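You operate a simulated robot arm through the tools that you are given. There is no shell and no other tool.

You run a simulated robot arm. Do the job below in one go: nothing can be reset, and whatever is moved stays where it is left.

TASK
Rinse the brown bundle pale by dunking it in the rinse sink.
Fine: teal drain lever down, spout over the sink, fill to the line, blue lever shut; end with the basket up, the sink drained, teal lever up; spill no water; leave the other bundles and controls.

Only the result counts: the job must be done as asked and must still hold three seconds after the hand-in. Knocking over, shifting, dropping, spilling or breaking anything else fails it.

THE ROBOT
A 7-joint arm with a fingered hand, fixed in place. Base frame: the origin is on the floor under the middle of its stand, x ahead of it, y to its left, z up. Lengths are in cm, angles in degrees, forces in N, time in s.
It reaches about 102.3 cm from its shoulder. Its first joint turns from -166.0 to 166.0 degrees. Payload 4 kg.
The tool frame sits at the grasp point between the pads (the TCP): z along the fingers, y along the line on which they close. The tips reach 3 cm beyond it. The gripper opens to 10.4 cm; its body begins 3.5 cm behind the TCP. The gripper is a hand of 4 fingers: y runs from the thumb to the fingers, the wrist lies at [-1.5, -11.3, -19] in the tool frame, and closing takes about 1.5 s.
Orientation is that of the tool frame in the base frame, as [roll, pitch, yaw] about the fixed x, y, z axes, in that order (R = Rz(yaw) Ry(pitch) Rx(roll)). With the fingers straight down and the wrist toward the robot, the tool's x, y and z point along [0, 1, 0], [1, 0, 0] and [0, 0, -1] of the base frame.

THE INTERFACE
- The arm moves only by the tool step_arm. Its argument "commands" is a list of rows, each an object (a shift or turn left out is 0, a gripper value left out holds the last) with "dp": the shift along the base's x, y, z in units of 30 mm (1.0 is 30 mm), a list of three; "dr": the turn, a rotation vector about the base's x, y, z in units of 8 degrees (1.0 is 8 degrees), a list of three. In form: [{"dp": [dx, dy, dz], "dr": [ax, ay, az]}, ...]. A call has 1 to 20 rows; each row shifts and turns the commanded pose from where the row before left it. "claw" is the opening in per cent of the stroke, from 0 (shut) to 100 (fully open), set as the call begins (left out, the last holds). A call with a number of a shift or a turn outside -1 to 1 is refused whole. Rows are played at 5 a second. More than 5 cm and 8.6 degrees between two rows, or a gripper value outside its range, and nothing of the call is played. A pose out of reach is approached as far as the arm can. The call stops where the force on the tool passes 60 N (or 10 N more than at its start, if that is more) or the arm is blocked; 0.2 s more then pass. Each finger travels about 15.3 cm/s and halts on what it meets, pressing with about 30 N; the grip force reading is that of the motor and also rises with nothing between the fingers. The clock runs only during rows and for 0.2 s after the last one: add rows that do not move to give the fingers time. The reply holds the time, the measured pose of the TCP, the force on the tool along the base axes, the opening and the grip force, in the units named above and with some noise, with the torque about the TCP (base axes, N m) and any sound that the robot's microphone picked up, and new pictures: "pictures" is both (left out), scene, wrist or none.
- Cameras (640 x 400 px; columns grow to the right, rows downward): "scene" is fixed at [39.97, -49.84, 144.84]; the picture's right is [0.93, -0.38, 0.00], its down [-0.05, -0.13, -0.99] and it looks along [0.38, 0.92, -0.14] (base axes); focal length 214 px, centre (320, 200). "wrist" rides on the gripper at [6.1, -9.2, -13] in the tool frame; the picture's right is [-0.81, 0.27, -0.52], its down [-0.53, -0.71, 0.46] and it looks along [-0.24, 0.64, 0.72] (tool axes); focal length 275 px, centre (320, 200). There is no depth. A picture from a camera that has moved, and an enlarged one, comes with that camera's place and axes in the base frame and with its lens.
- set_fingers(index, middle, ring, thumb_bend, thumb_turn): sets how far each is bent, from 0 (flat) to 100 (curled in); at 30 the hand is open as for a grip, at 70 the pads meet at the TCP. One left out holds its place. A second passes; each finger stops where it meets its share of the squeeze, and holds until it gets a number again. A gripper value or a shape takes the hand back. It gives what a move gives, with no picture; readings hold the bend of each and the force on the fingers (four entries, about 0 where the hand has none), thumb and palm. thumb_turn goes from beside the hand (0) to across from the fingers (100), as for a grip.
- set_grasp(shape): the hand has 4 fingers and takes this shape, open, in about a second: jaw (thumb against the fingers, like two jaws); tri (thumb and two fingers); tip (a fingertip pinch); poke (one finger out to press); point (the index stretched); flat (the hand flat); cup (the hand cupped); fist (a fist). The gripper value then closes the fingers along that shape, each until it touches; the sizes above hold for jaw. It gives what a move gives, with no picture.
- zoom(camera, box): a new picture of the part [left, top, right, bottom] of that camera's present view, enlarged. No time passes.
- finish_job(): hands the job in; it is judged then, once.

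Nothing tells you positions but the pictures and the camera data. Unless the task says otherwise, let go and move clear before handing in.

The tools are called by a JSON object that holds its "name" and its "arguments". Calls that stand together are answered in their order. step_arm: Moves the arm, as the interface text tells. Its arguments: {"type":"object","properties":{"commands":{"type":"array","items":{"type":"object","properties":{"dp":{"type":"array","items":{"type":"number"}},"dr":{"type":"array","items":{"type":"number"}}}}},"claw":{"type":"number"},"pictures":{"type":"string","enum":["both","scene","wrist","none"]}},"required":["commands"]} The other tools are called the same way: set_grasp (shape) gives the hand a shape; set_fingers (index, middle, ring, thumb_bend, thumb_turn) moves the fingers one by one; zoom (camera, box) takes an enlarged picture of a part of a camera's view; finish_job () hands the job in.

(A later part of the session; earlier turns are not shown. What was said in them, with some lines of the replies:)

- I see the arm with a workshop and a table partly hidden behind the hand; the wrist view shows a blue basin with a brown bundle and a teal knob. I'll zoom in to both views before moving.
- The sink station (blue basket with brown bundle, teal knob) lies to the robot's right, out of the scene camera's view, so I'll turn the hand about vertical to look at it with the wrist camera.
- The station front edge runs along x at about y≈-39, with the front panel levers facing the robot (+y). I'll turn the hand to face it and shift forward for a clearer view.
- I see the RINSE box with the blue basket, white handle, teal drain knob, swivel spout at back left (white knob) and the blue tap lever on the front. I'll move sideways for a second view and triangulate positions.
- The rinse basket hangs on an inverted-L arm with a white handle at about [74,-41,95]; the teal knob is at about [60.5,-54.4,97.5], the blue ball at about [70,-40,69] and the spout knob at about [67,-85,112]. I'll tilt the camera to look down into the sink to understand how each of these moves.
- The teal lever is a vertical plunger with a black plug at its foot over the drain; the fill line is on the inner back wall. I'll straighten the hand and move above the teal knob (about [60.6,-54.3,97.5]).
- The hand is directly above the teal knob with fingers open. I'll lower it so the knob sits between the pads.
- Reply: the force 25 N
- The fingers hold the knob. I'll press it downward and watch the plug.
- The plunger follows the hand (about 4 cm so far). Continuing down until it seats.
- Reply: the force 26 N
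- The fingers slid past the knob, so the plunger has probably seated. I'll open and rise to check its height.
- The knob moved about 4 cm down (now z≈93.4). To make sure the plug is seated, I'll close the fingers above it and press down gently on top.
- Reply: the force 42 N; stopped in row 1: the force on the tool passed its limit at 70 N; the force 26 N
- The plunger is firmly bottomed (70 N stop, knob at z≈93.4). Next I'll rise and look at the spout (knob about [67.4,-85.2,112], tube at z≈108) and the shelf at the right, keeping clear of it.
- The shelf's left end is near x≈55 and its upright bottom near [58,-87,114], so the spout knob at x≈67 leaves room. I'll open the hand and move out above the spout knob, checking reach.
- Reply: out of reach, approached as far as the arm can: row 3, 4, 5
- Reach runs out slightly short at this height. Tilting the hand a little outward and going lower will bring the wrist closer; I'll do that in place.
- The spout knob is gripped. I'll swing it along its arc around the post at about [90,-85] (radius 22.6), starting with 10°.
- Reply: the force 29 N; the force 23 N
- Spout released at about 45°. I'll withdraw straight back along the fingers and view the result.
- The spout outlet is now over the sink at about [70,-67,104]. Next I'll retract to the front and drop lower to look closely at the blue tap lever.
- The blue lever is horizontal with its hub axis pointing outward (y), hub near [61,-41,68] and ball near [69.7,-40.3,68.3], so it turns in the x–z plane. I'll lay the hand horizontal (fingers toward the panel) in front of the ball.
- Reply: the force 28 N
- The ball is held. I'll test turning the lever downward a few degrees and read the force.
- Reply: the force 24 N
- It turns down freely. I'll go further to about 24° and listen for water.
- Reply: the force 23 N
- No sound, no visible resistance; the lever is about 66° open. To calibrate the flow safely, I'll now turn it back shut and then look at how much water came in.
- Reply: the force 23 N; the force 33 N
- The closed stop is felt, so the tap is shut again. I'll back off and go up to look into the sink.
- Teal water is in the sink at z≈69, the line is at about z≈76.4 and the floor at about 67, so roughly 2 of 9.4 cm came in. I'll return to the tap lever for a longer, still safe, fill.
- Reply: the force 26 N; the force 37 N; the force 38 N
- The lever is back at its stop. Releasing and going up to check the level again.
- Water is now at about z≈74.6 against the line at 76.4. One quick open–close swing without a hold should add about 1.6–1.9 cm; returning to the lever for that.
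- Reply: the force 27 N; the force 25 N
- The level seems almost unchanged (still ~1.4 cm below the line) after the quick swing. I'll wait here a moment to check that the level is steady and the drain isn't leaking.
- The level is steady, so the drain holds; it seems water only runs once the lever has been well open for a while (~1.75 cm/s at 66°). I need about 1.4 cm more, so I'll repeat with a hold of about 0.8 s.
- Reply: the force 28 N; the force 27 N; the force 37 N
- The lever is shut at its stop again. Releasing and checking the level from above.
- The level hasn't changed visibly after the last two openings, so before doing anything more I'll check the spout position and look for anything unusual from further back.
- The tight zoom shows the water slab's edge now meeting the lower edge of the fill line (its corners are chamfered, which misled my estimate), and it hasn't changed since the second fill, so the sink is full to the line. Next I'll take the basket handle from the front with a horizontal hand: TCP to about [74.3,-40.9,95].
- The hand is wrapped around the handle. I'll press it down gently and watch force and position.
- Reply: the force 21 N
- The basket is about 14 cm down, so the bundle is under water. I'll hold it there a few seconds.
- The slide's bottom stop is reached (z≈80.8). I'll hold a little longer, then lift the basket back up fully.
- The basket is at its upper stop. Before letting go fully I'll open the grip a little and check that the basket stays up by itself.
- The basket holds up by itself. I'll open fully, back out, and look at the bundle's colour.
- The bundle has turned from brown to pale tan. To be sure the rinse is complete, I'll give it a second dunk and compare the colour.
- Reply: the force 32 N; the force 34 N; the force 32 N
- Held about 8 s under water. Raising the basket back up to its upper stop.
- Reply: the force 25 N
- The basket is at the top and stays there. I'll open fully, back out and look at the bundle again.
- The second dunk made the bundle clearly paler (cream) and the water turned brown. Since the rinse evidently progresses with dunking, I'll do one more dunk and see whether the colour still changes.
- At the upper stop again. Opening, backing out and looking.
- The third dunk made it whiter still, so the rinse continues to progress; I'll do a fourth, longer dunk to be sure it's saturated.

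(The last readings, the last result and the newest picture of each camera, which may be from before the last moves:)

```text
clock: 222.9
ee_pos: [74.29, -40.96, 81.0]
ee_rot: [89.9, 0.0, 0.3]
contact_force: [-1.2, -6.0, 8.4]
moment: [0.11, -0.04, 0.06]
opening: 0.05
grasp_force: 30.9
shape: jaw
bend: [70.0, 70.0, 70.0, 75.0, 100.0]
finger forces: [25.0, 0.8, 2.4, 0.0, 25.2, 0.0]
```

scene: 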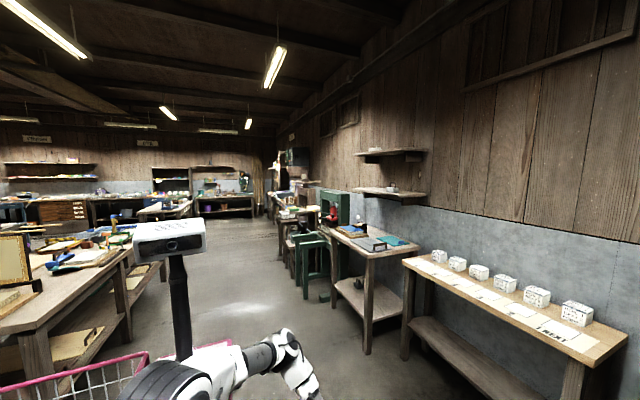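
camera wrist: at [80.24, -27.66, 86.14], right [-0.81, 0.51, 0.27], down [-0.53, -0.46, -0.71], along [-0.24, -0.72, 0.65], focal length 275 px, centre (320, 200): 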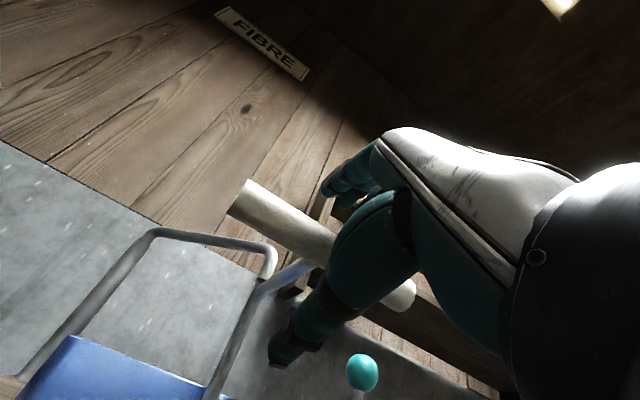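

Lifting the basket back to its upper stop.

{"name": "step_arm", "arguments": {"commands": [{"dp": [0, 0, 0.3]}, {"dp": [0, 0, 0.33]}, {"dp": [0, 0, 0.33]}, {"dp": [0, 0, 0.33]}, {"dp": [0, 0, 0.33]}, {"dp": [0, 0, 0.33]}, {"dp": [0, 0, 0.33]}, {"dp": [0, 0, 0.33]}, {"dp": [0, 0, 0.33]}, {"dp": [0, 0, 0.33]}, {"dp": [0, 0, 0.33]}, {"dp": [0, 0, 0.33]}, {"dp": [0, 0, 0.33]}, {"dp": [0, 0, 0.33]}], "pictures": "none"}}

{"name": "step_arm", "arguments": {"commands": [{"dp": [0, 0, 0.12]}, {}], "pictures": "none"}}

{"name": "step_arm", "arguments": {"commands": [{"dp": [0, 0, 0.06]}, {}], "pictures": "none"}}

```text
clock: 225.9
ee_pos: [74.39, -40.91, 94.92]
ee_rot: [89.8, 0.0, 0.3]
contact_force: [-5.5, -0.1, 0.1]
moment: [0.27, -0.05, -0.05]
opening: 0.08
grasp_force: 29.7
shape: jaw
bend: [70.0, 70.0, 70.0, 75.0, 100.0]
finger forces: [22.1, 0.4, 1.9, 0.0, 30.8, 0.0]
```

```text
clock: 226.5
ee_pos: [74.3, -41.01, 95.19]
ee_rot: [89.9, 0.0, 0.3]
contact_force: [-7.9, 0.6, -9.1]
moment: [0.39, -0.06, -0.15]
opening: 0.15
grasp_force: 30.4
shape: jaw
bend: [70.0, 70.0, 70.0, 75.0, 100.0]
finger forces: [18.7, 0.1, 0.7, 0.0, 34.4, 0.0]
```

```text
clock: 227.1
ee_pos: [74.31, -40.93, 95.29]
ee_rot: [89.9, 0.0, 0.4]
contact_force: [-7.7, -1.6, -15.5]
moment: [0.45, -0.02, -0.13]
opening: 0.17
grasp_force: 30.0
shape: jaw
bend: [70.0, 70.0, 70.0, 75.0, 100.0]
finger forces: [16.4, 0.0, 0.2, 0.0, 36.5, 0.1]
```

{"name": "step_arm", "arguments": {"commands": [{}, {}, {}, {}], "claw": 35, "pictures": "none"}}

{"name": "step_arm", "arguments": {"commands": [{}, {}, {}, {}], "claw": 100, "pictures": "none"}}

{"name": "step_arm", "arguments": {"commands": [{"dp": [0, 1, 0]}, {"dp": [0, 1, 0]}, {"dp": [0, 1, 0]}, {"dp": [0, 1, 0]}, {"dp": [0, 1, 0]}, {"dp": [0, 1, 0]}, {"dp": [-0.16, 0, 0.65], "dr": [0.98, 0, 0]}, {"dp": [-0.16, 0, 0.65], "dr": [0.98, 0, 0]}, {"dp": [-0.16, 0, 0.65], "dr": [0.98, 0, 0]}, {"dp": [-0.16, 0, 0.65], "dr": [0.98, 0, 0]}, {"dp": [-0.16, 0, 0.65], "dr": [0.98, 0, 0]}, {"dp": [-0.16, 0, 0.65], "dr": [0.98, 0, 0]}, {"dp": [-0.16, 0, 0.65], "dr": [0.98, 0, 0]}, {"dp": [-0.16, 0, 0.65], "dr": [0.98, 0, 0]}, {"dp": [-0.16, 0, 0.65], "dr": [0.98, 0, 0]}, {"dp": [-0.16, -1, 0], "dr": [0.98, 0, 0]}, {"dp": [-0.16, -1, 0], "dr": [0.98, 0, 0]}, {"dp": [-0.16, -1, 0], "dr": [0.98, 0, 0]}, {"dp": [-0.16, -1, 0], "dr": [0.98, 0, 0]}, {"dp": [-0.16, -1, 0], "dr": [0.98, 0, 0]}], "pictures": "wrist"}}

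{"name": "zoom", "arguments": {"camera": "wrist", "box": [190, 10, 400, 220]}}

{"name": "zoom", "arguments": {"camera": "wrist", "box": [250, 40, 350, 150]}}

```text
clock: 228.1
ee_pos: [74.48, -40.92, 95.33]
ee_rot: [89.8, 0.0, 0.3]
contact_force: [0.7, -0.1, 0.0]
moment: [0.02, -0.02, -0.04]
opening: 3.61
grasp_force: 0.0
shape: jaw
bend: [74.0, 51.0, 49.0, 73.0, 100.0]
finger forces: [0.0, 0.1, 0.1, 0.0, 0.0, 0.0]
```

```text
clock: 229.1
ee_pos: [74.42, -40.97, 95.39]
ee_rot: [89.8, 0.0, 0.3]
contact_force: [-0.8, 0.0, 0.9]
moment: [-0.01, 0.06, 0.01]
opening: 10.37
grasp_force: 0.1
shape: jaw
bend: [30.0, 30.0, 30.0, 30.0, 98.0]
finger forces: [0.0, 0.0, 0.0, 0.0, 0.0, 0.1]
```

```text
clock: 233.3
ee_pos: [67.71, -37.99, 112.69]
ee_rot: [-160.4, -0.3, 0.0]
contact_force: [0.7, 1.2, 1.3]
moment: [-0.07, 0.01, -0.02]
opening: 10.41
grasp_force: 0.0
shape: jaw
bend: [30.0, 30.0, 30.0, 30.0, 98.0]
finger forces: [0.0, 0.0, 0.0, 0.0, 0.1, 0.0]
camera wrist: at [73.66, -33.67, 128.12], right [-0.81, -0.43, 0.39], down [-0.53, 0.82, -0.19], along [-0.24, -0.36, -0.9], focal length 275 px, centre (320, 200)
```

wrist: 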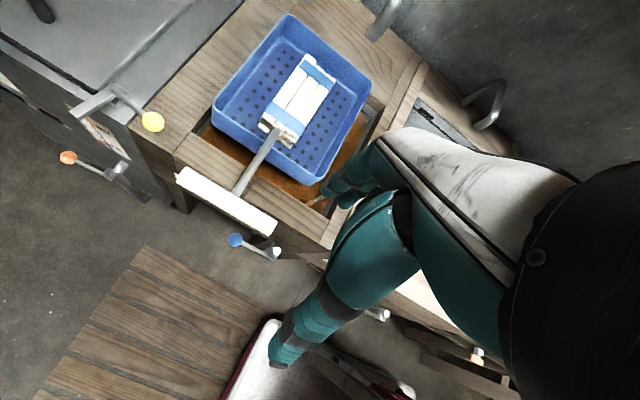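

```text
1.90 times, centred on (295, 115) of wrist
camera zoom: at [73.66, -33.67, 128.12], right [-0.81, -0.43, 0.39], down [-0.53, 0.82, -0.19], along [-0.24, -0.36, -0.9], focal length 524 px, centre (368, 362)
```

zoom: 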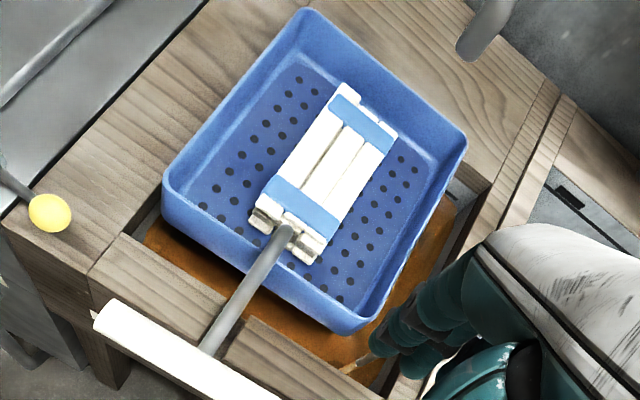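

```text
3.64 times, centred on (300, 95) of wrist
camera zoom: at [73.66, -33.67, 128.12], right [-0.81, -0.43, 0.39], down [-0.53, 0.82, -0.19], along [-0.24, -0.36, -0.9], focal length 1001 px, centre (393, 582)
```

zoom: 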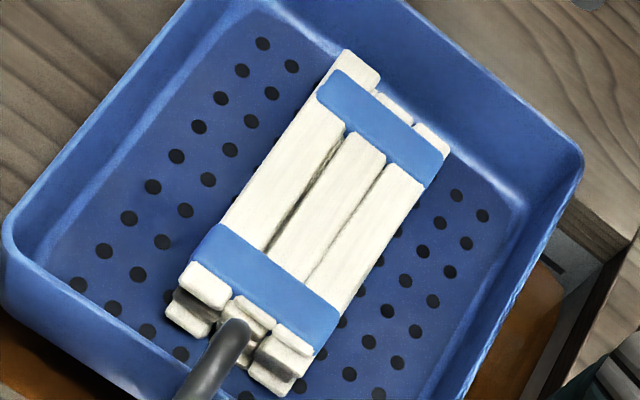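

No further change, so the rinse is complete: bundle pale, basket up. Now I'll go to the teal knob (about [60.8,-54.2,93.4]) to pull it up and drain the sink.

{"name": "step_arm", "arguments": {"commands": [{"dp": [-0.47, -0.4, 0.1], "dr": [-0.49, 0, 0]}, {"dp": [-0.47, -0.4, 0], "dr": [-0.49, 0, 0]}, {"dp": [-0.47, -0.4, 0], "dr": [-0.49, 0, 0]}, {"dp": [-0.47, -0.4, 0], "dr": [-0.49, 0, 0]}, {"dp": [-0.46, -0.4, 0], "dr": [-0.49, 0, 0]}, {"dp": [0, -0.68, 0]}, {"dp": [0, -0.68, 0]}, {"dp": [0, -0.68, 0]}, {"dp": [0, -0.68, 0]}, {"dp": [0, -0.68, 0]}], "pictures": "wrist"}}

{"name": "zoom", "arguments": {"camera": "wrist", "box": [150, 180, 400, 380]}}

```text
clock: 235.5
ee_pos: [60.62, -54.05, 113.17]
ee_rot: [179.9, -0.4, -0.1]
contact_force: [-0.1, 0.2, 0.0]
moment: [-0.01, -0.03, 0.02]
opening: 10.39
grasp_force: 0.0
shape: jaw
bend: [30.0, 30.0, 30.0, 30.0, 98.0]
finger forces: [0.0, 0.0, 0.0, 0.0, 0.0, 0.0]
camera wrist: at [66.68, -44.98, 126.18], right [-0.81, -0.27, 0.51], down [-0.53, 0.71, -0.46], along [-0.24, -0.65, -0.73], focal length 275 px, centre (320, 200)
```

wrist: 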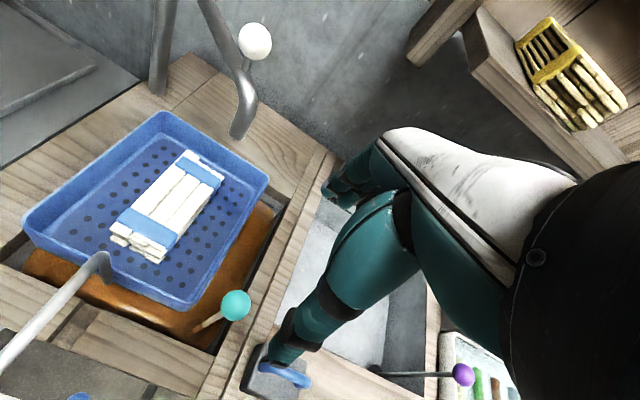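

```text
2.00 times, centred on (275, 280) of wrist
camera zoom: at [66.68, -44.98, 126.18], right [-0.81, -0.27, 0.51], down [-0.53, 0.71, -0.46], along [-0.24, -0.65, -0.73], focal length 551 px, centre (410, 40)
```

zoom: 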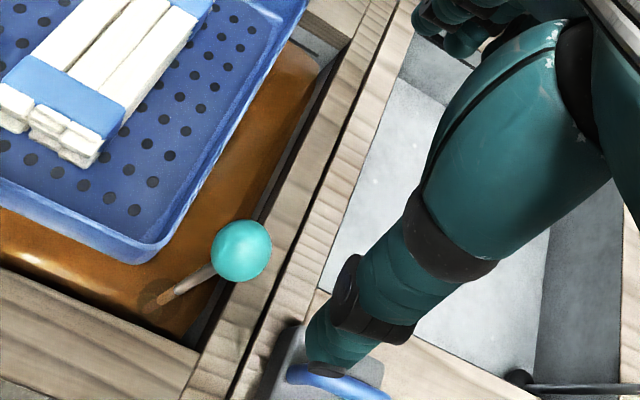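

{"name": "step_arm", "arguments": {"commands": [{"dp": [0, 0, -1]}, {"dp": [0, 0, -1]}, {"dp": [0, 0, -1]}, {"dp": [0, 0, -1]}, {"dp": [0, 0, -1]}], "pictures": "none"}}

{"name": "step_arm", "arguments": {"commands": [{"dp": [0, 0, -0.8]}, {"dp": [0, 0, -0.8]}], "pictures": "wrist"}}

{"name": "zoom", "arguments": {"camera": "wrist", "box": [200, 180, 400, 340]}}

```text
clock: 236.7
ee_pos: [60.74, -54.14, 98.11]
ee_rot: [179.9, -0.3, -0.1]
contact_force: [0.3, -0.5, -0.1]
moment: [0.0, -0.04, 0.0]
opening: 10.37
grasp_force: 0.1
shape: jaw
bend: [30.0, 30.0, 30.0, 30.0, 98.0]
finger forces: [0.1, 0.0, 0.0, 0.0, 0.0, 0.0]
```

```text
clock: 237.3
ee_pos: [60.65, -54.12, 93.26]
ee_rot: [179.9, -0.4, 0.0]
contact_force: [-0.9, -0.2, 0.5]
moment: [0.02, 0.0, -0.04]
opening: 10.4
grasp_force: 0.0
shape: jaw
bend: [30.0, 30.0, 30.0, 30.0, 98.0]
finger forces: [0.1, 0.1, 0.0, 0.0, 0.0, 0.0]
camera wrist: at [66.64, -45.0, 106.29], right [-0.81, -0.27, 0.51], down [-0.53, 0.71, -0.46], along [-0.24, -0.64, -0.73], focal length 275 px, centre (320, 200)
```

wrist: 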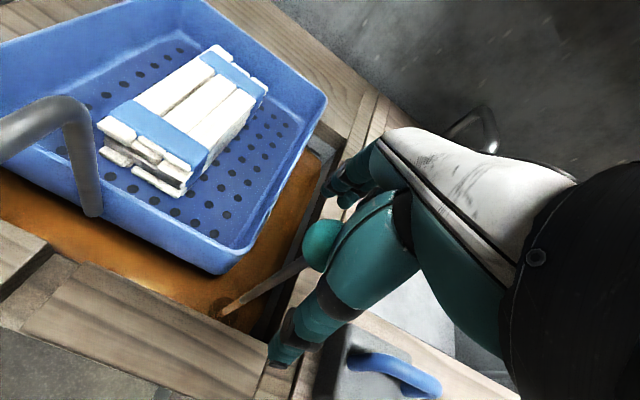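

```text
2.50 times, centred on (300, 260) of wrist
camera zoom: at [66.64, -45.0, 106.29], right [-0.81, -0.27, 0.51], down [-0.53, 0.71, -0.46], along [-0.24, -0.64, -0.73], focal length 688 px, centre (370, 50)
```

zoom: 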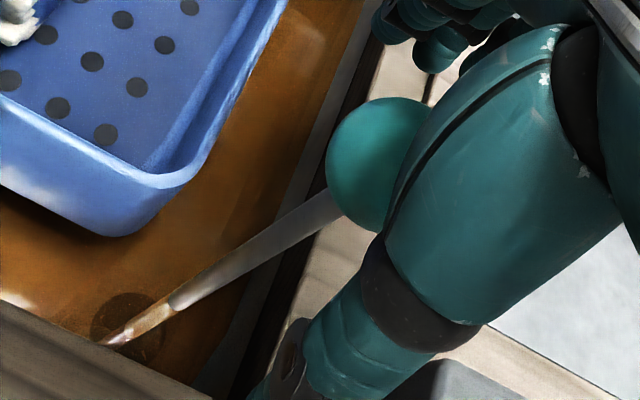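

The knob is between the pads. Gripping it and pulling up.

{"name": "step_arm", "arguments": {"commands": [{}, {}, {}, {}, {}, {}, {}, {}], "claw": 0, "pictures": "wrist"}}

{"name": "step_arm", "arguments": {"commands": [{"dp": [0, 0, 0.25]}, {"dp": [0, 0, 0.25]}], "pictures": "wrist"}}

```text
clock: 239.1
ee_pos: [60.62, -54.19, 93.12]
ee_rot: [-179.9, -0.3, -0.1]
contact_force: [-0.6, 9.0, -3.3]
moment: [-0.03, 0.01, -0.01]
opening: 1.6
grasp_force: 30.5
shape: jaw
bend: [74.0, 70.0, 70.0, 77.0, 100.0]
finger forces: [11.8, 4.1, 0.0, 0.0, 25.2, 0.1]
camera wrist: at [66.65, -44.96, 106.29], right [-0.81, -0.27, 0.51], down [-0.53, 0.71, -0.46], along [-0.24, -0.64, -0.73], focal length 275 px, centre (320, 200)
```

wrist: 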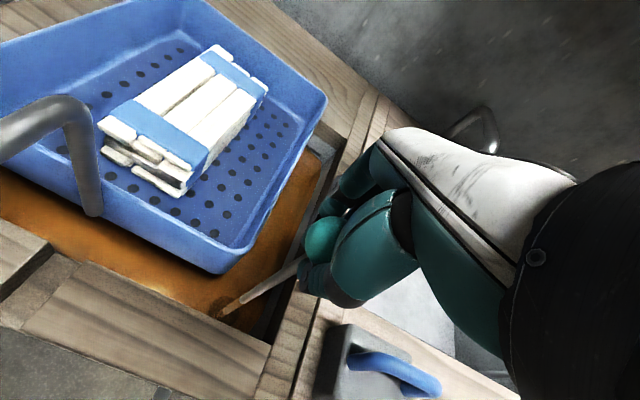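

```text
clock: 239.7
ee_pos: [60.64, -54.06, 94.7]
ee_rot: [-180.0, -0.2, -0.2]
contact_force: [-1.4, 10.2, -1.3]
moment: [-0.04, 0.02, 0.0]
opening: 1.61
grasp_force: 30.7
shape: jaw
bend: [74.0, 70.0, 70.0, 77.0, 100.0]
finger forces: [11.7, 4.2, 0.0, 0.0, 24.9, 0.1]
camera wrist: at [66.65, -44.96, 107.81], right [-0.81, -0.27, 0.51], down [-0.53, 0.71, -0.46], along [-0.24, -0.65, -0.73], focal length 275 px, centre (320, 200)
```

wrist: 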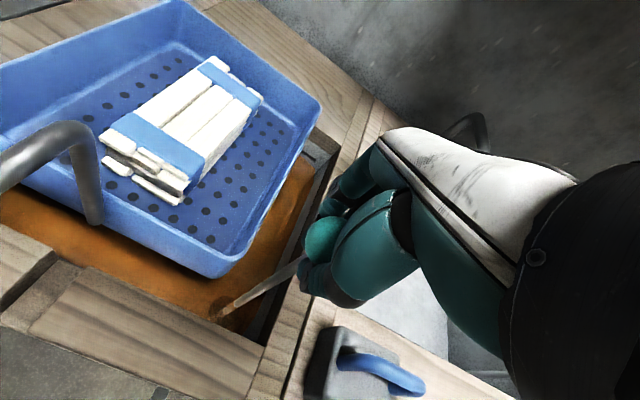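

It follows the hand up freely. Continuing to its upper end.

{"name": "step_arm", "arguments": {"commands": [{"dp": [0, 0, 0.25]}, {"dp": [0, 0, 0.25]}, {"dp": [0, 0, 0.25]}], "pictures": "none"}}

{"name": "step_arm", "arguments": {"commands": [{"dp": [0, 0, 0.1]}, {"dp": [0, 0, 0.1]}], "pictures": "wrist"}}

```text
clock: 240.5
ee_pos: [60.68, -54.04, 97.0]
ee_rot: [-179.8, -0.2, -0.1]
contact_force: [-0.9, 12.5, -16.3]
moment: [0.01, 0.04, 0.01]
opening: 1.59
grasp_force: 30.5
shape: jaw
bend: [74.0, 70.0, 70.0, 77.0, 100.0]
finger forces: [13.1, 5.4, 0.0, 0.0, 29.0, 0.1]
```

```text
clock: 241.1
ee_pos: [60.68, -54.08, 97.23]
ee_rot: [-179.6, 0.0, -0.1]
contact_force: [-1.8, 9.5, -59.6]
moment: [-0.07, 0.05, 0.02]
opening: 1.32
grasp_force: 29.9
shape: jaw
bend: [73.0, 70.0, 70.0, 76.0, 100.0]
finger forces: [19.9, 11.5, 0.1, 0.1, 34.1, 0.1]
camera wrist: at [66.74, -45.01, 110.33], right [-0.81, -0.28, 0.52], down [-0.53, 0.72, -0.45], along [-0.25, -0.64, -0.73], focal length 275 px, centre (320, 200)
```

wrist: 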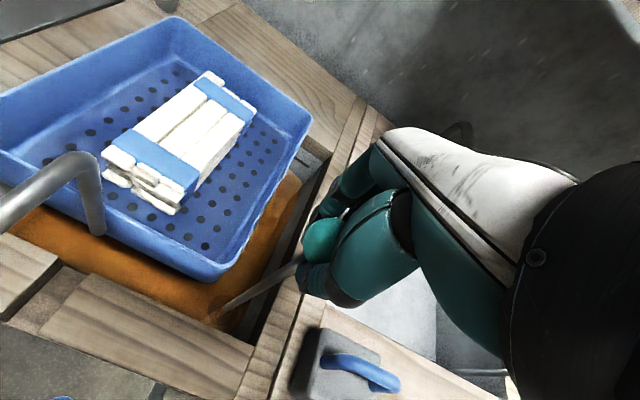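

The upper stop is reached. I'll relax the pull slightly, release, and watch the sink drain.

{"name": "step_arm", "arguments": {"commands": [{"dp": [0, 0, -0.1]}], "pictures": "none"}}

{"name": "step_arm", "arguments": {"commands": [{}, {}, {}, {}, {}, {}], "claw": 100, "pictures": "wrist"}}

{"name": "step_arm", "arguments": {"commands": [{"dp": [0, 0, 1]}, {"dp": [0, 0, 1]}, {"dp": [0, 0, 1]}, {"dp": [0, 0, 1]}, {"dp": [0, 0, 1]}], "pictures": "wrist"}}

{"name": "zoom", "arguments": {"camera": "wrist", "box": [150, 180, 400, 380]}}

```text
clock: 241.5
ee_pos: [60.61, -54.07, 97.23]
ee_rot: [-179.8, -0.1, -0.3]
contact_force: [-2.4, 13.7, -46.7]
moment: [-0.02, 0.02, 0.0]
opening: 1.32
grasp_force: 30.6
shape: jaw
bend: [73.0, 70.0, 70.0, 76.0, 100.0]
finger forces: [15.8, 9.1, 0.1, 0.0, 33.4, 0.0]
```

```text
clock: 242.9
ee_pos: [60.72, -54.25, 97.36]
ee_rot: [179.9, -0.3, -0.1]
contact_force: [0.0, 0.5, 0.4]
moment: [0.01, 0.0, -0.01]
opening: 10.35
grasp_force: 0.1
shape: jaw
bend: [30.0, 30.0, 30.0, 30.0, 98.0]
finger forces: [0.0, 0.0, 0.0, 0.0, 0.1, 0.0]
camera wrist: at [66.69, -45.04, 110.44], right [-0.81, -0.27, 0.51], down [-0.53, 0.71, -0.46], along [-0.24, -0.65, -0.73], focal length 275 px, centre (320, 200)
```

wrist: 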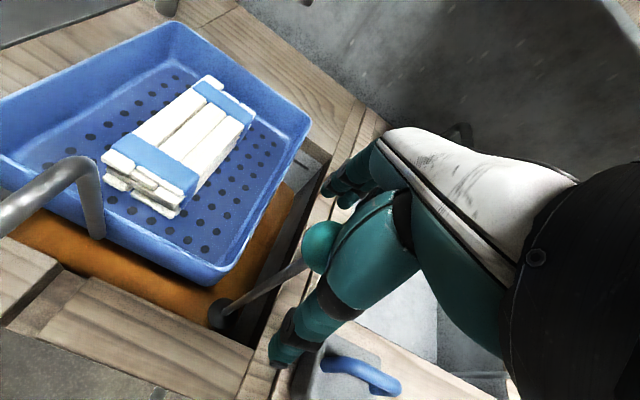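

```text
clock: 244.1
ee_pos: [60.52, -54.39, 112.36]
ee_rot: [179.9, -0.3, -0.2]
contact_force: [-0.4, -0.3, 0.1]
moment: [-0.01, 0.02, -0.01]
opening: 10.36
grasp_force: 0.1
shape: jaw
bend: [30.0, 30.0, 30.0, 30.0, 98.0]
finger forces: [0.1, 0.0, 0.0, 0.1, 0.0, 0.0]
camera wrist: at [66.55, -45.09, 125.52], right [-0.81, -0.27, 0.51], down [-0.53, 0.71, -0.46], along [-0.24, -0.65, -0.72], focal length 275 px, centre (320, 200)
```

wrist: 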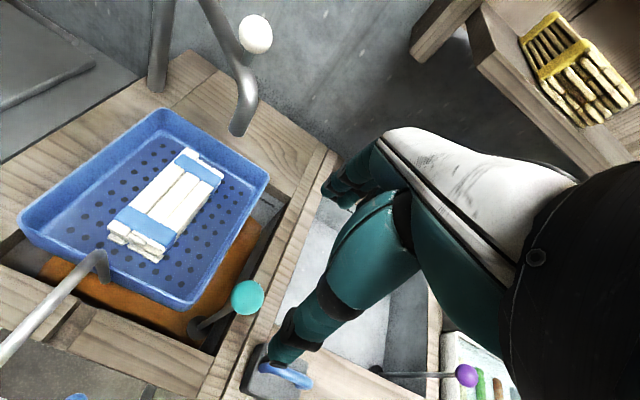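

```text
2.00 times, centred on (275, 280) of wrist
camera zoom: at [66.55, -45.09, 125.52], right [-0.81, -0.27, 0.51], down [-0.53, 0.71, -0.46], along [-0.24, -0.65, -0.72], focal length 551 px, centre (410, 40)
```

zoom: 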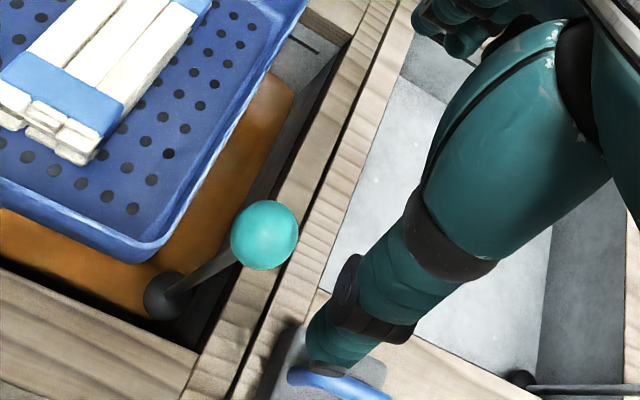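

The teal lever stays up and the brown water is draining. I'll move clear upward and wait for it to empty.

{"name": "step_arm", "arguments": {"commands": [{"dp": [0, 0.5, 0.5]}, {"dp": [0, 0.5, 0.5]}, {"dp": [0, 0.5, 0.3]}, {}, {}, {}, {}, {}, {}, {}, {}, {}, {}, {}, {}, {}, {}, {}, {}, {}], "pictures": "wrist"}}

{"name": "zoom", "arguments": {"camera": "wrist", "box": [120, 60, 370, 300]}}

```text
clock: 248.3
ee_pos: [60.55, -49.69, 116.37]
ee_rot: [179.9, -0.2, -0.1]
contact_force: [-1.0, 0.5, -1.0]
moment: [0.01, 0.03, -0.01]
opening: 10.38
grasp_force: 0.2
shape: jaw
bend: [30.0, 30.0, 30.0, 30.0, 98.0]
finger forces: [0.0, 0.1, 0.0, 0.0, 0.0, 0.1]
camera wrist: at [66.5, -40.47, 129.36], right [-0.81, -0.27, 0.51], down [-0.53, 0.71, -0.46], along [-0.24, -0.65, -0.73], focal length 275 px, centre (320, 200)
```

wrist: 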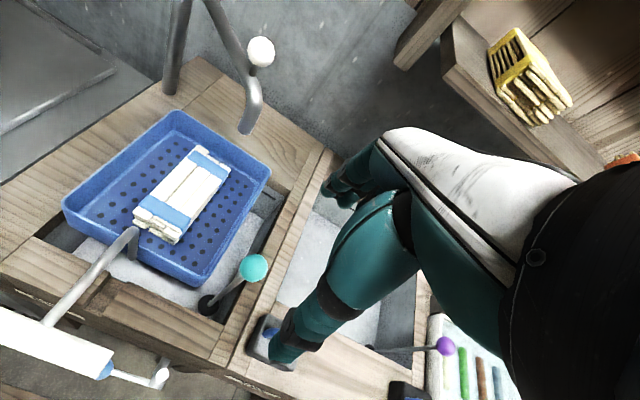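

```text
1.67 times, centred on (245, 180) of wrist
camera zoom: at [66.5, -40.47, 129.36], right [-0.81, -0.27, 0.51], down [-0.53, 0.71, -0.46], along [-0.24, -0.65, -0.73], focal length 459 px, centre (445, 233)
```

zoom: 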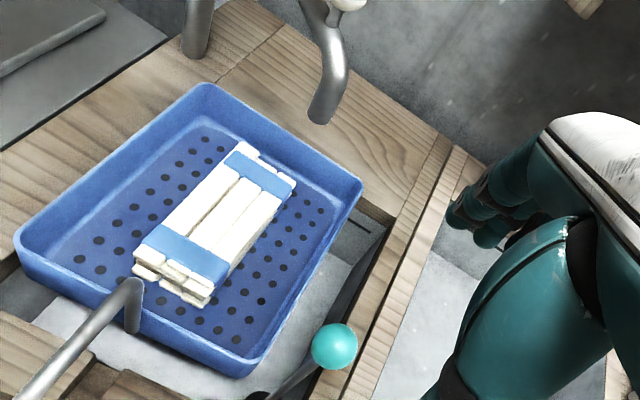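

The sink is empty, the teal lever is up and the basket is up. I'll retreat clear and take a final overall look, including the blue lever and surroundings.

{"name": "step_arm", "arguments": {"commands": [{"dp": [0, 1, 0.5]}, {"dp": [0, 1, 0.5]}, {"dp": [0, 1, 0.5]}, {"dp": [0, 1, 0.5]}, {"dp": [0, 1, 0]}, {"dp": [0, 1, 0]}, {"dp": [0, 1, 0]}, {"dp": [0, 1, 0]}, {"dp": [0, 1, 0]}, {"dp": [0, 1, 0]}, {"dp": [0, 1, 0]}, {"dp": [0, 1, 0]}], "pictures": "wrist"}}

{"name": "zoom", "arguments": {"camera": "wrist", "box": [80, 0, 380, 250]}}

{"name": "zoom", "arguments": {"camera": "wrist", "box": [150, 80, 350, 230]}}

```text
clock: 250.4
ee_pos: [58.23, -27.12, 122.37]
ee_rot: [-179.5, -0.4, -9.4]
contact_force: [-0.3, 1.3, 0.2]
moment: [-0.03, 0.0, -0.01]
opening: 10.38
grasp_force: 0.0
shape: jaw
bend: [30.0, 30.0, 30.0, 30.0, 98.0]
finger forces: [0.1, 0.1, 0.0, 0.0, 0.1, 0.1]
stopped in row 10: the arm was blocked; the commanded pose is now the measured one
camera wrist: at [65.6, -19.17, 135.53], right [-0.85, -0.14, 0.51], down [-0.41, 0.79, -0.45], along [-0.34, -0.59, -0.73], focal length 275 px, centre (320, 200)
```

wrist: 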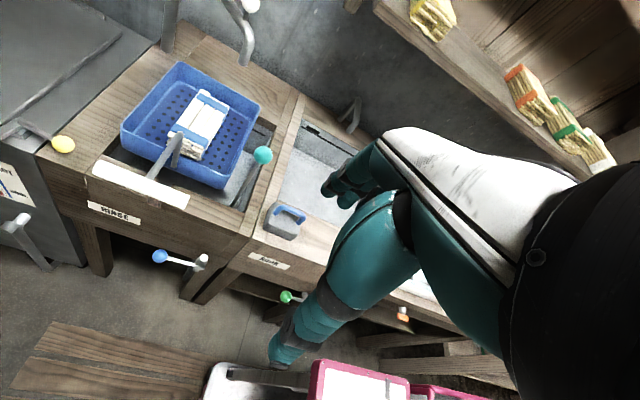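

```text
1.60 times, centred on (230, 125) of wrist
camera zoom: at [65.6, -19.17, 135.53], right [-0.85, -0.14, 0.51], down [-0.41, 0.79, -0.45], along [-0.34, -0.59, -0.73], focal length 440 px, centre (464, 320)
```

zoom: 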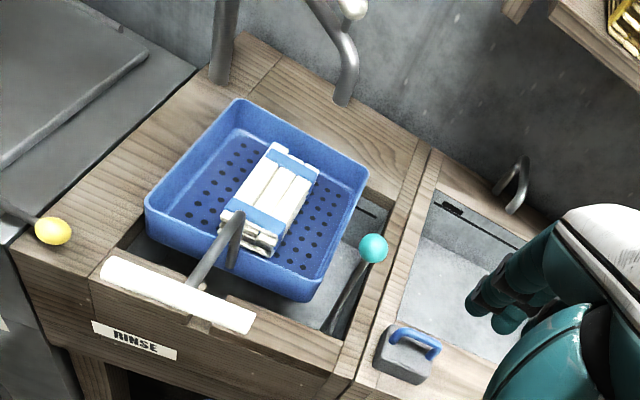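

```text
2.67 times, centred on (250, 155) of wrist
camera zoom: at [65.6, -19.17, 135.53], right [-0.85, -0.14, 0.51], down [-0.41, 0.79, -0.45], along [-0.34, -0.59, -0.73], focal length 734 px, centre (507, 320)
```

zoom: 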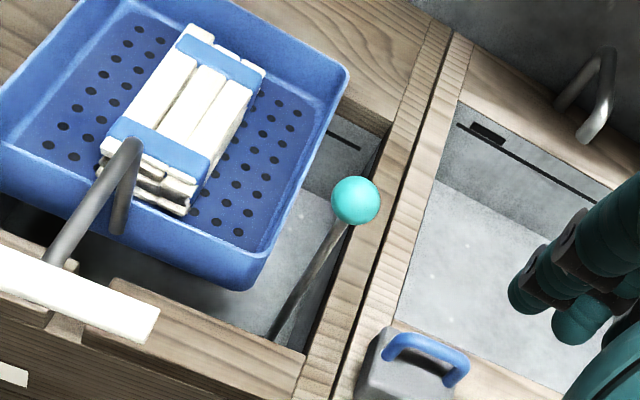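

Everything in the station looks right. The last rows reported the arm blocked, so I'll check with the scene camera what is near the arm before moving any more.

{"name": "step_arm", "arguments": {"commands": [{}], "pictures": "both"}}

```text
clock: 250.8
ee_pos: [58.21, -27.02, 122.29]
ee_rot: [-179.7, -0.4, -9.4]
contact_force: [0.0, -0.3, -0.4]
moment: [0.02, -0.03, -0.04]
opening: 10.38
grasp_force: 0.0
shape: jaw
bend: [30.0, 30.0, 30.0, 30.0, 98.0]
finger forces: [0.0, 0.0, 0.0, 0.0, 0.1, 0.0]
camera wrist: at [65.62, -19.09, 135.52], right [-0.85, -0.14, 0.51], down [-0.41, 0.79, -0.46], along [-0.34, -0.59, -0.73], focal length 275 px, centre (320, 200)
```

scene: 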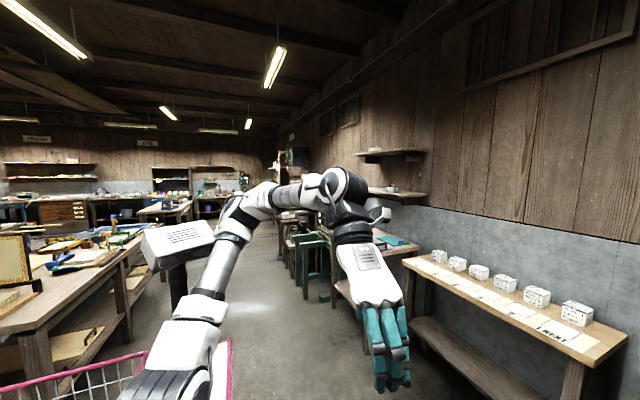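
wrist: 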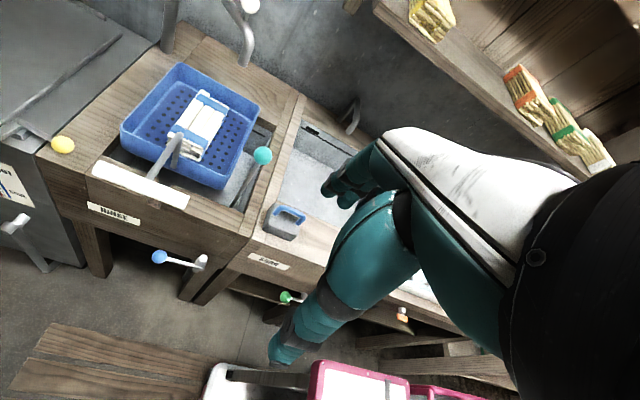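

{"name": "zoom", "arguments": {"camera": "scene", "box": [100, 170, 300, 320]}}

```text
2.67 times, centred on (200, 245) of scene
camera zoom: at [39.97, -49.84, 144.84], right [0.93, -0.38, 0.0], down [-0.05, -0.13, -0.99], along [0.38, 0.92, -0.14], focal length 572 px, centre (640, 80)
```

zoom: 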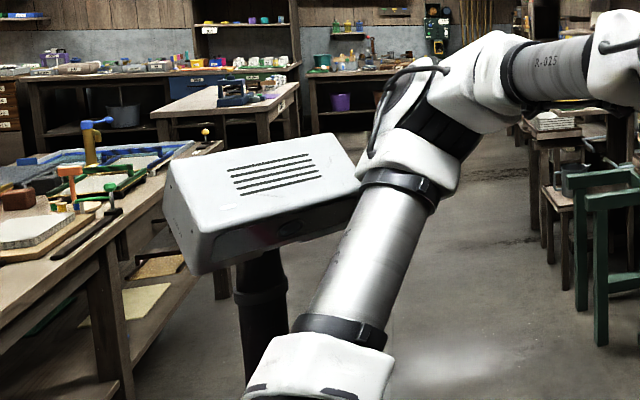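

The arm's elbow is touching the white box on the black pole, which looks turned compared with earlier. I'll reverse the last motion immediately to take the elbow away from it and see whether it returns.

{"name": "step_arm", "arguments": {"commands": [{"dp": [0.3, -1, 0], "dr": [0, 0, 0.3]}, {"dp": [0.3, -1, 0], "dr": [0, 0, 0.3]}, {"dp": [0.2, -1, 0], "dr": [0, 0, 0.3]}, {"dp": [0, -1, 0], "dr": [0, 0, 0.3]}], "pictures": "scene"}}

{"name": "zoom", "arguments": {"camera": "scene", "box": [100, 170, 300, 320]}}

```text
clock: 251.8
ee_pos: [60.73, -38.84, 122.23]
ee_rot: [-179.9, -0.4, 0.7]
contact_force: [0.6, -0.1, 0.0]
moment: [0.0, 0.02, 0.0]
opening: 10.36
grasp_force: 0.0
shape: jaw
bend: [30.0, 30.0, 30.0, 30.0, 98.0]
finger forces: [0.0, 0.0, 0.0, 0.0, 0.1, 0.0]
```

scene: 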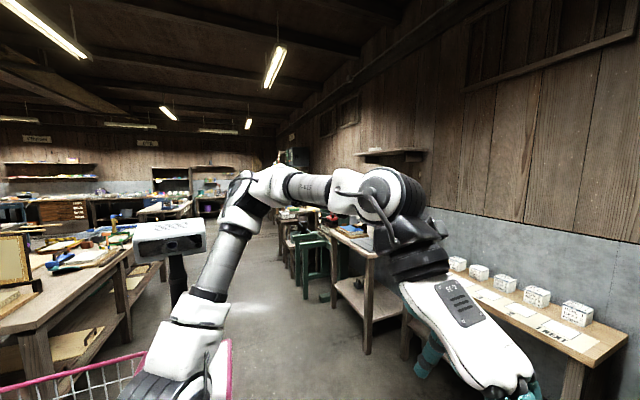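

```text
2.67 times, centred on (200, 245) of scene
camera zoom: at [39.97, -49.84, 144.84], right [0.93, -0.38, 0.0], down [-0.05, -0.13, -0.99], along [0.38, 0.92, -0.14], focal length 572 px, centre (640, 80)
```

zoom: 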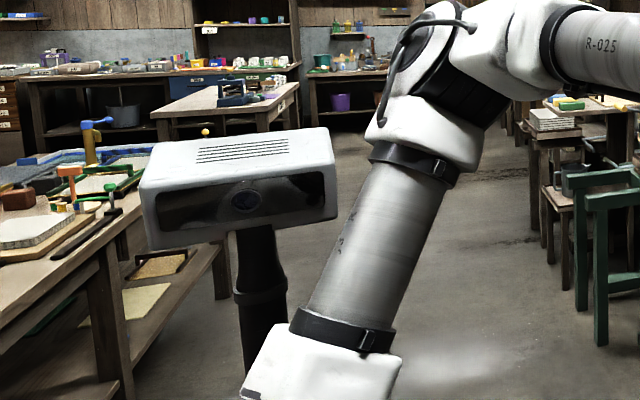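

The box (the robot's head camera) swung back to its original pose, so nothing was displaced. The hand is well clear above the station; a last check of the whole station before handing in.

{"name": "step_arm", "arguments": {"commands": [{"dp": [0.6, 0.2, 0.2]}, {"dp": [0.6, 0.2, 0.2]}, {"dp": [0.5, 0.2, 0.1]}, {}], "pictures": "both"}}

{"name": "zoom", "arguments": {"camera": "wrist", "box": [100, 0, 380, 220]}}

{"name": "zoom", "arguments": {"camera": "wrist", "box": [100, 200, 340, 400]}}

```text
clock: 252.8
ee_pos: [65.96, -37.31, 123.86]
ee_rot: [-179.9, -0.4, 0.5]
contact_force: [-0.2, 0.3, -0.7]
moment: [0.0, 0.0, -0.03]
opening: 10.39
grasp_force: 0.1
shape: jaw
bend: [30.0, 30.0, 30.0, 30.0, 98.0]
finger forces: [0.0, 0.0, 0.1, 0.0, 0.0, 0.0]
camera wrist: at [71.75, -28.03, 136.95], right [-0.81, -0.28, 0.51], down [-0.54, 0.71, -0.46], along [-0.23, -0.64, -0.73], focal length 275 px, centre (320, 200)
```

scene: 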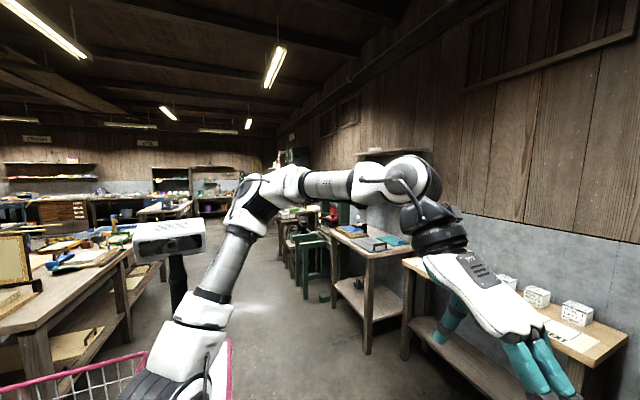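
wrist: 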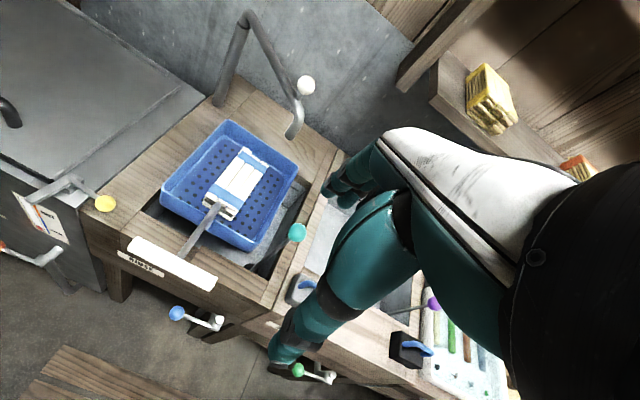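

```text
1.82 times, centred on (240, 110) of wrist
camera zoom: at [71.75, -28.03, 136.95], right [-0.81, -0.28, 0.51], down [-0.54, 0.71, -0.46], along [-0.23, -0.64, -0.73], focal length 500 px, centre (466, 364)
```

zoom: 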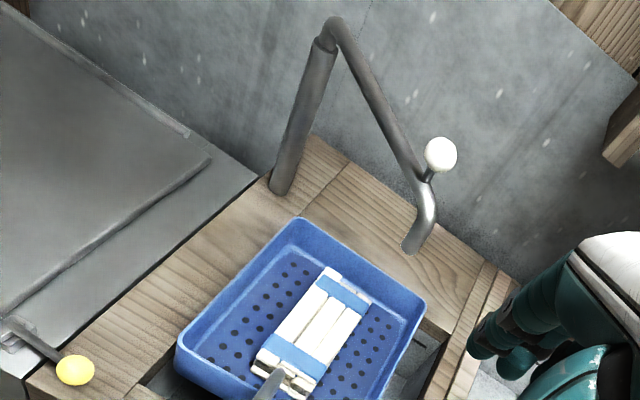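

```text
2.00 times, centred on (220, 300) of wrist
camera zoom: at [71.75, -28.03, 136.95], right [-0.81, -0.28, 0.51], down [-0.54, 0.71, -0.46], along [-0.23, -0.64, -0.73], focal length 551 px, centre (520, 0)
```

zoom: 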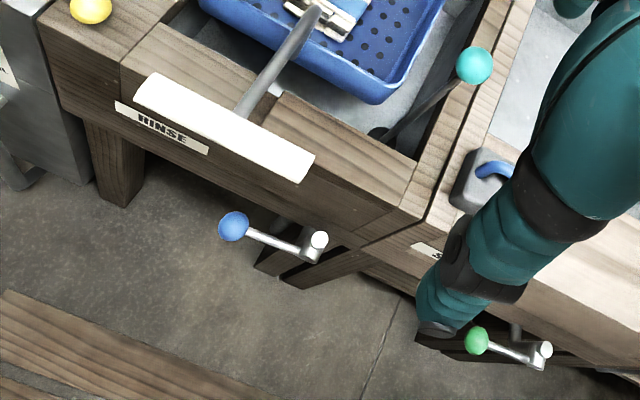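

The bundle in the raised basket is pale, the sink is drained, the teal lever is up and the blue lever is shut. Nothing else has moved and the hand is clear, so I'm handing in.

{"name": "finish_job", "arguments": {}}

```text
The job is handed in.
```

The brown bundle is rinsed pale and the job is handed in. I can't see the verdict, only what the cameras showed at the end.

**Final state:**
- The basket is up at its top stop with the pale bundle in it.
- The sink is drained and the teal lever is up.
- The blue lever is shut.
- The spout is still over the sink.
- I saw no water outside the sink.
- The other bundles and controls look untouched.

**Rinse:** It took four dunks. The bundle got paler on each of the first three, the water turned brown on the second, and the fourth made no visible difference.

**Two things could count against it:**
- **Fill level:** I opened the blue lever four times. The water reached the fill line after the second, and the last two openings didn't visibly raise it. I saw no overflow, but I can't rule out that it was slightly overfilled.
- **Head camera:** While backing away at the end, the arm's elbow pushed the white camera box on the black pole and turned it. When I reversed, it swung back and looked the same as before.
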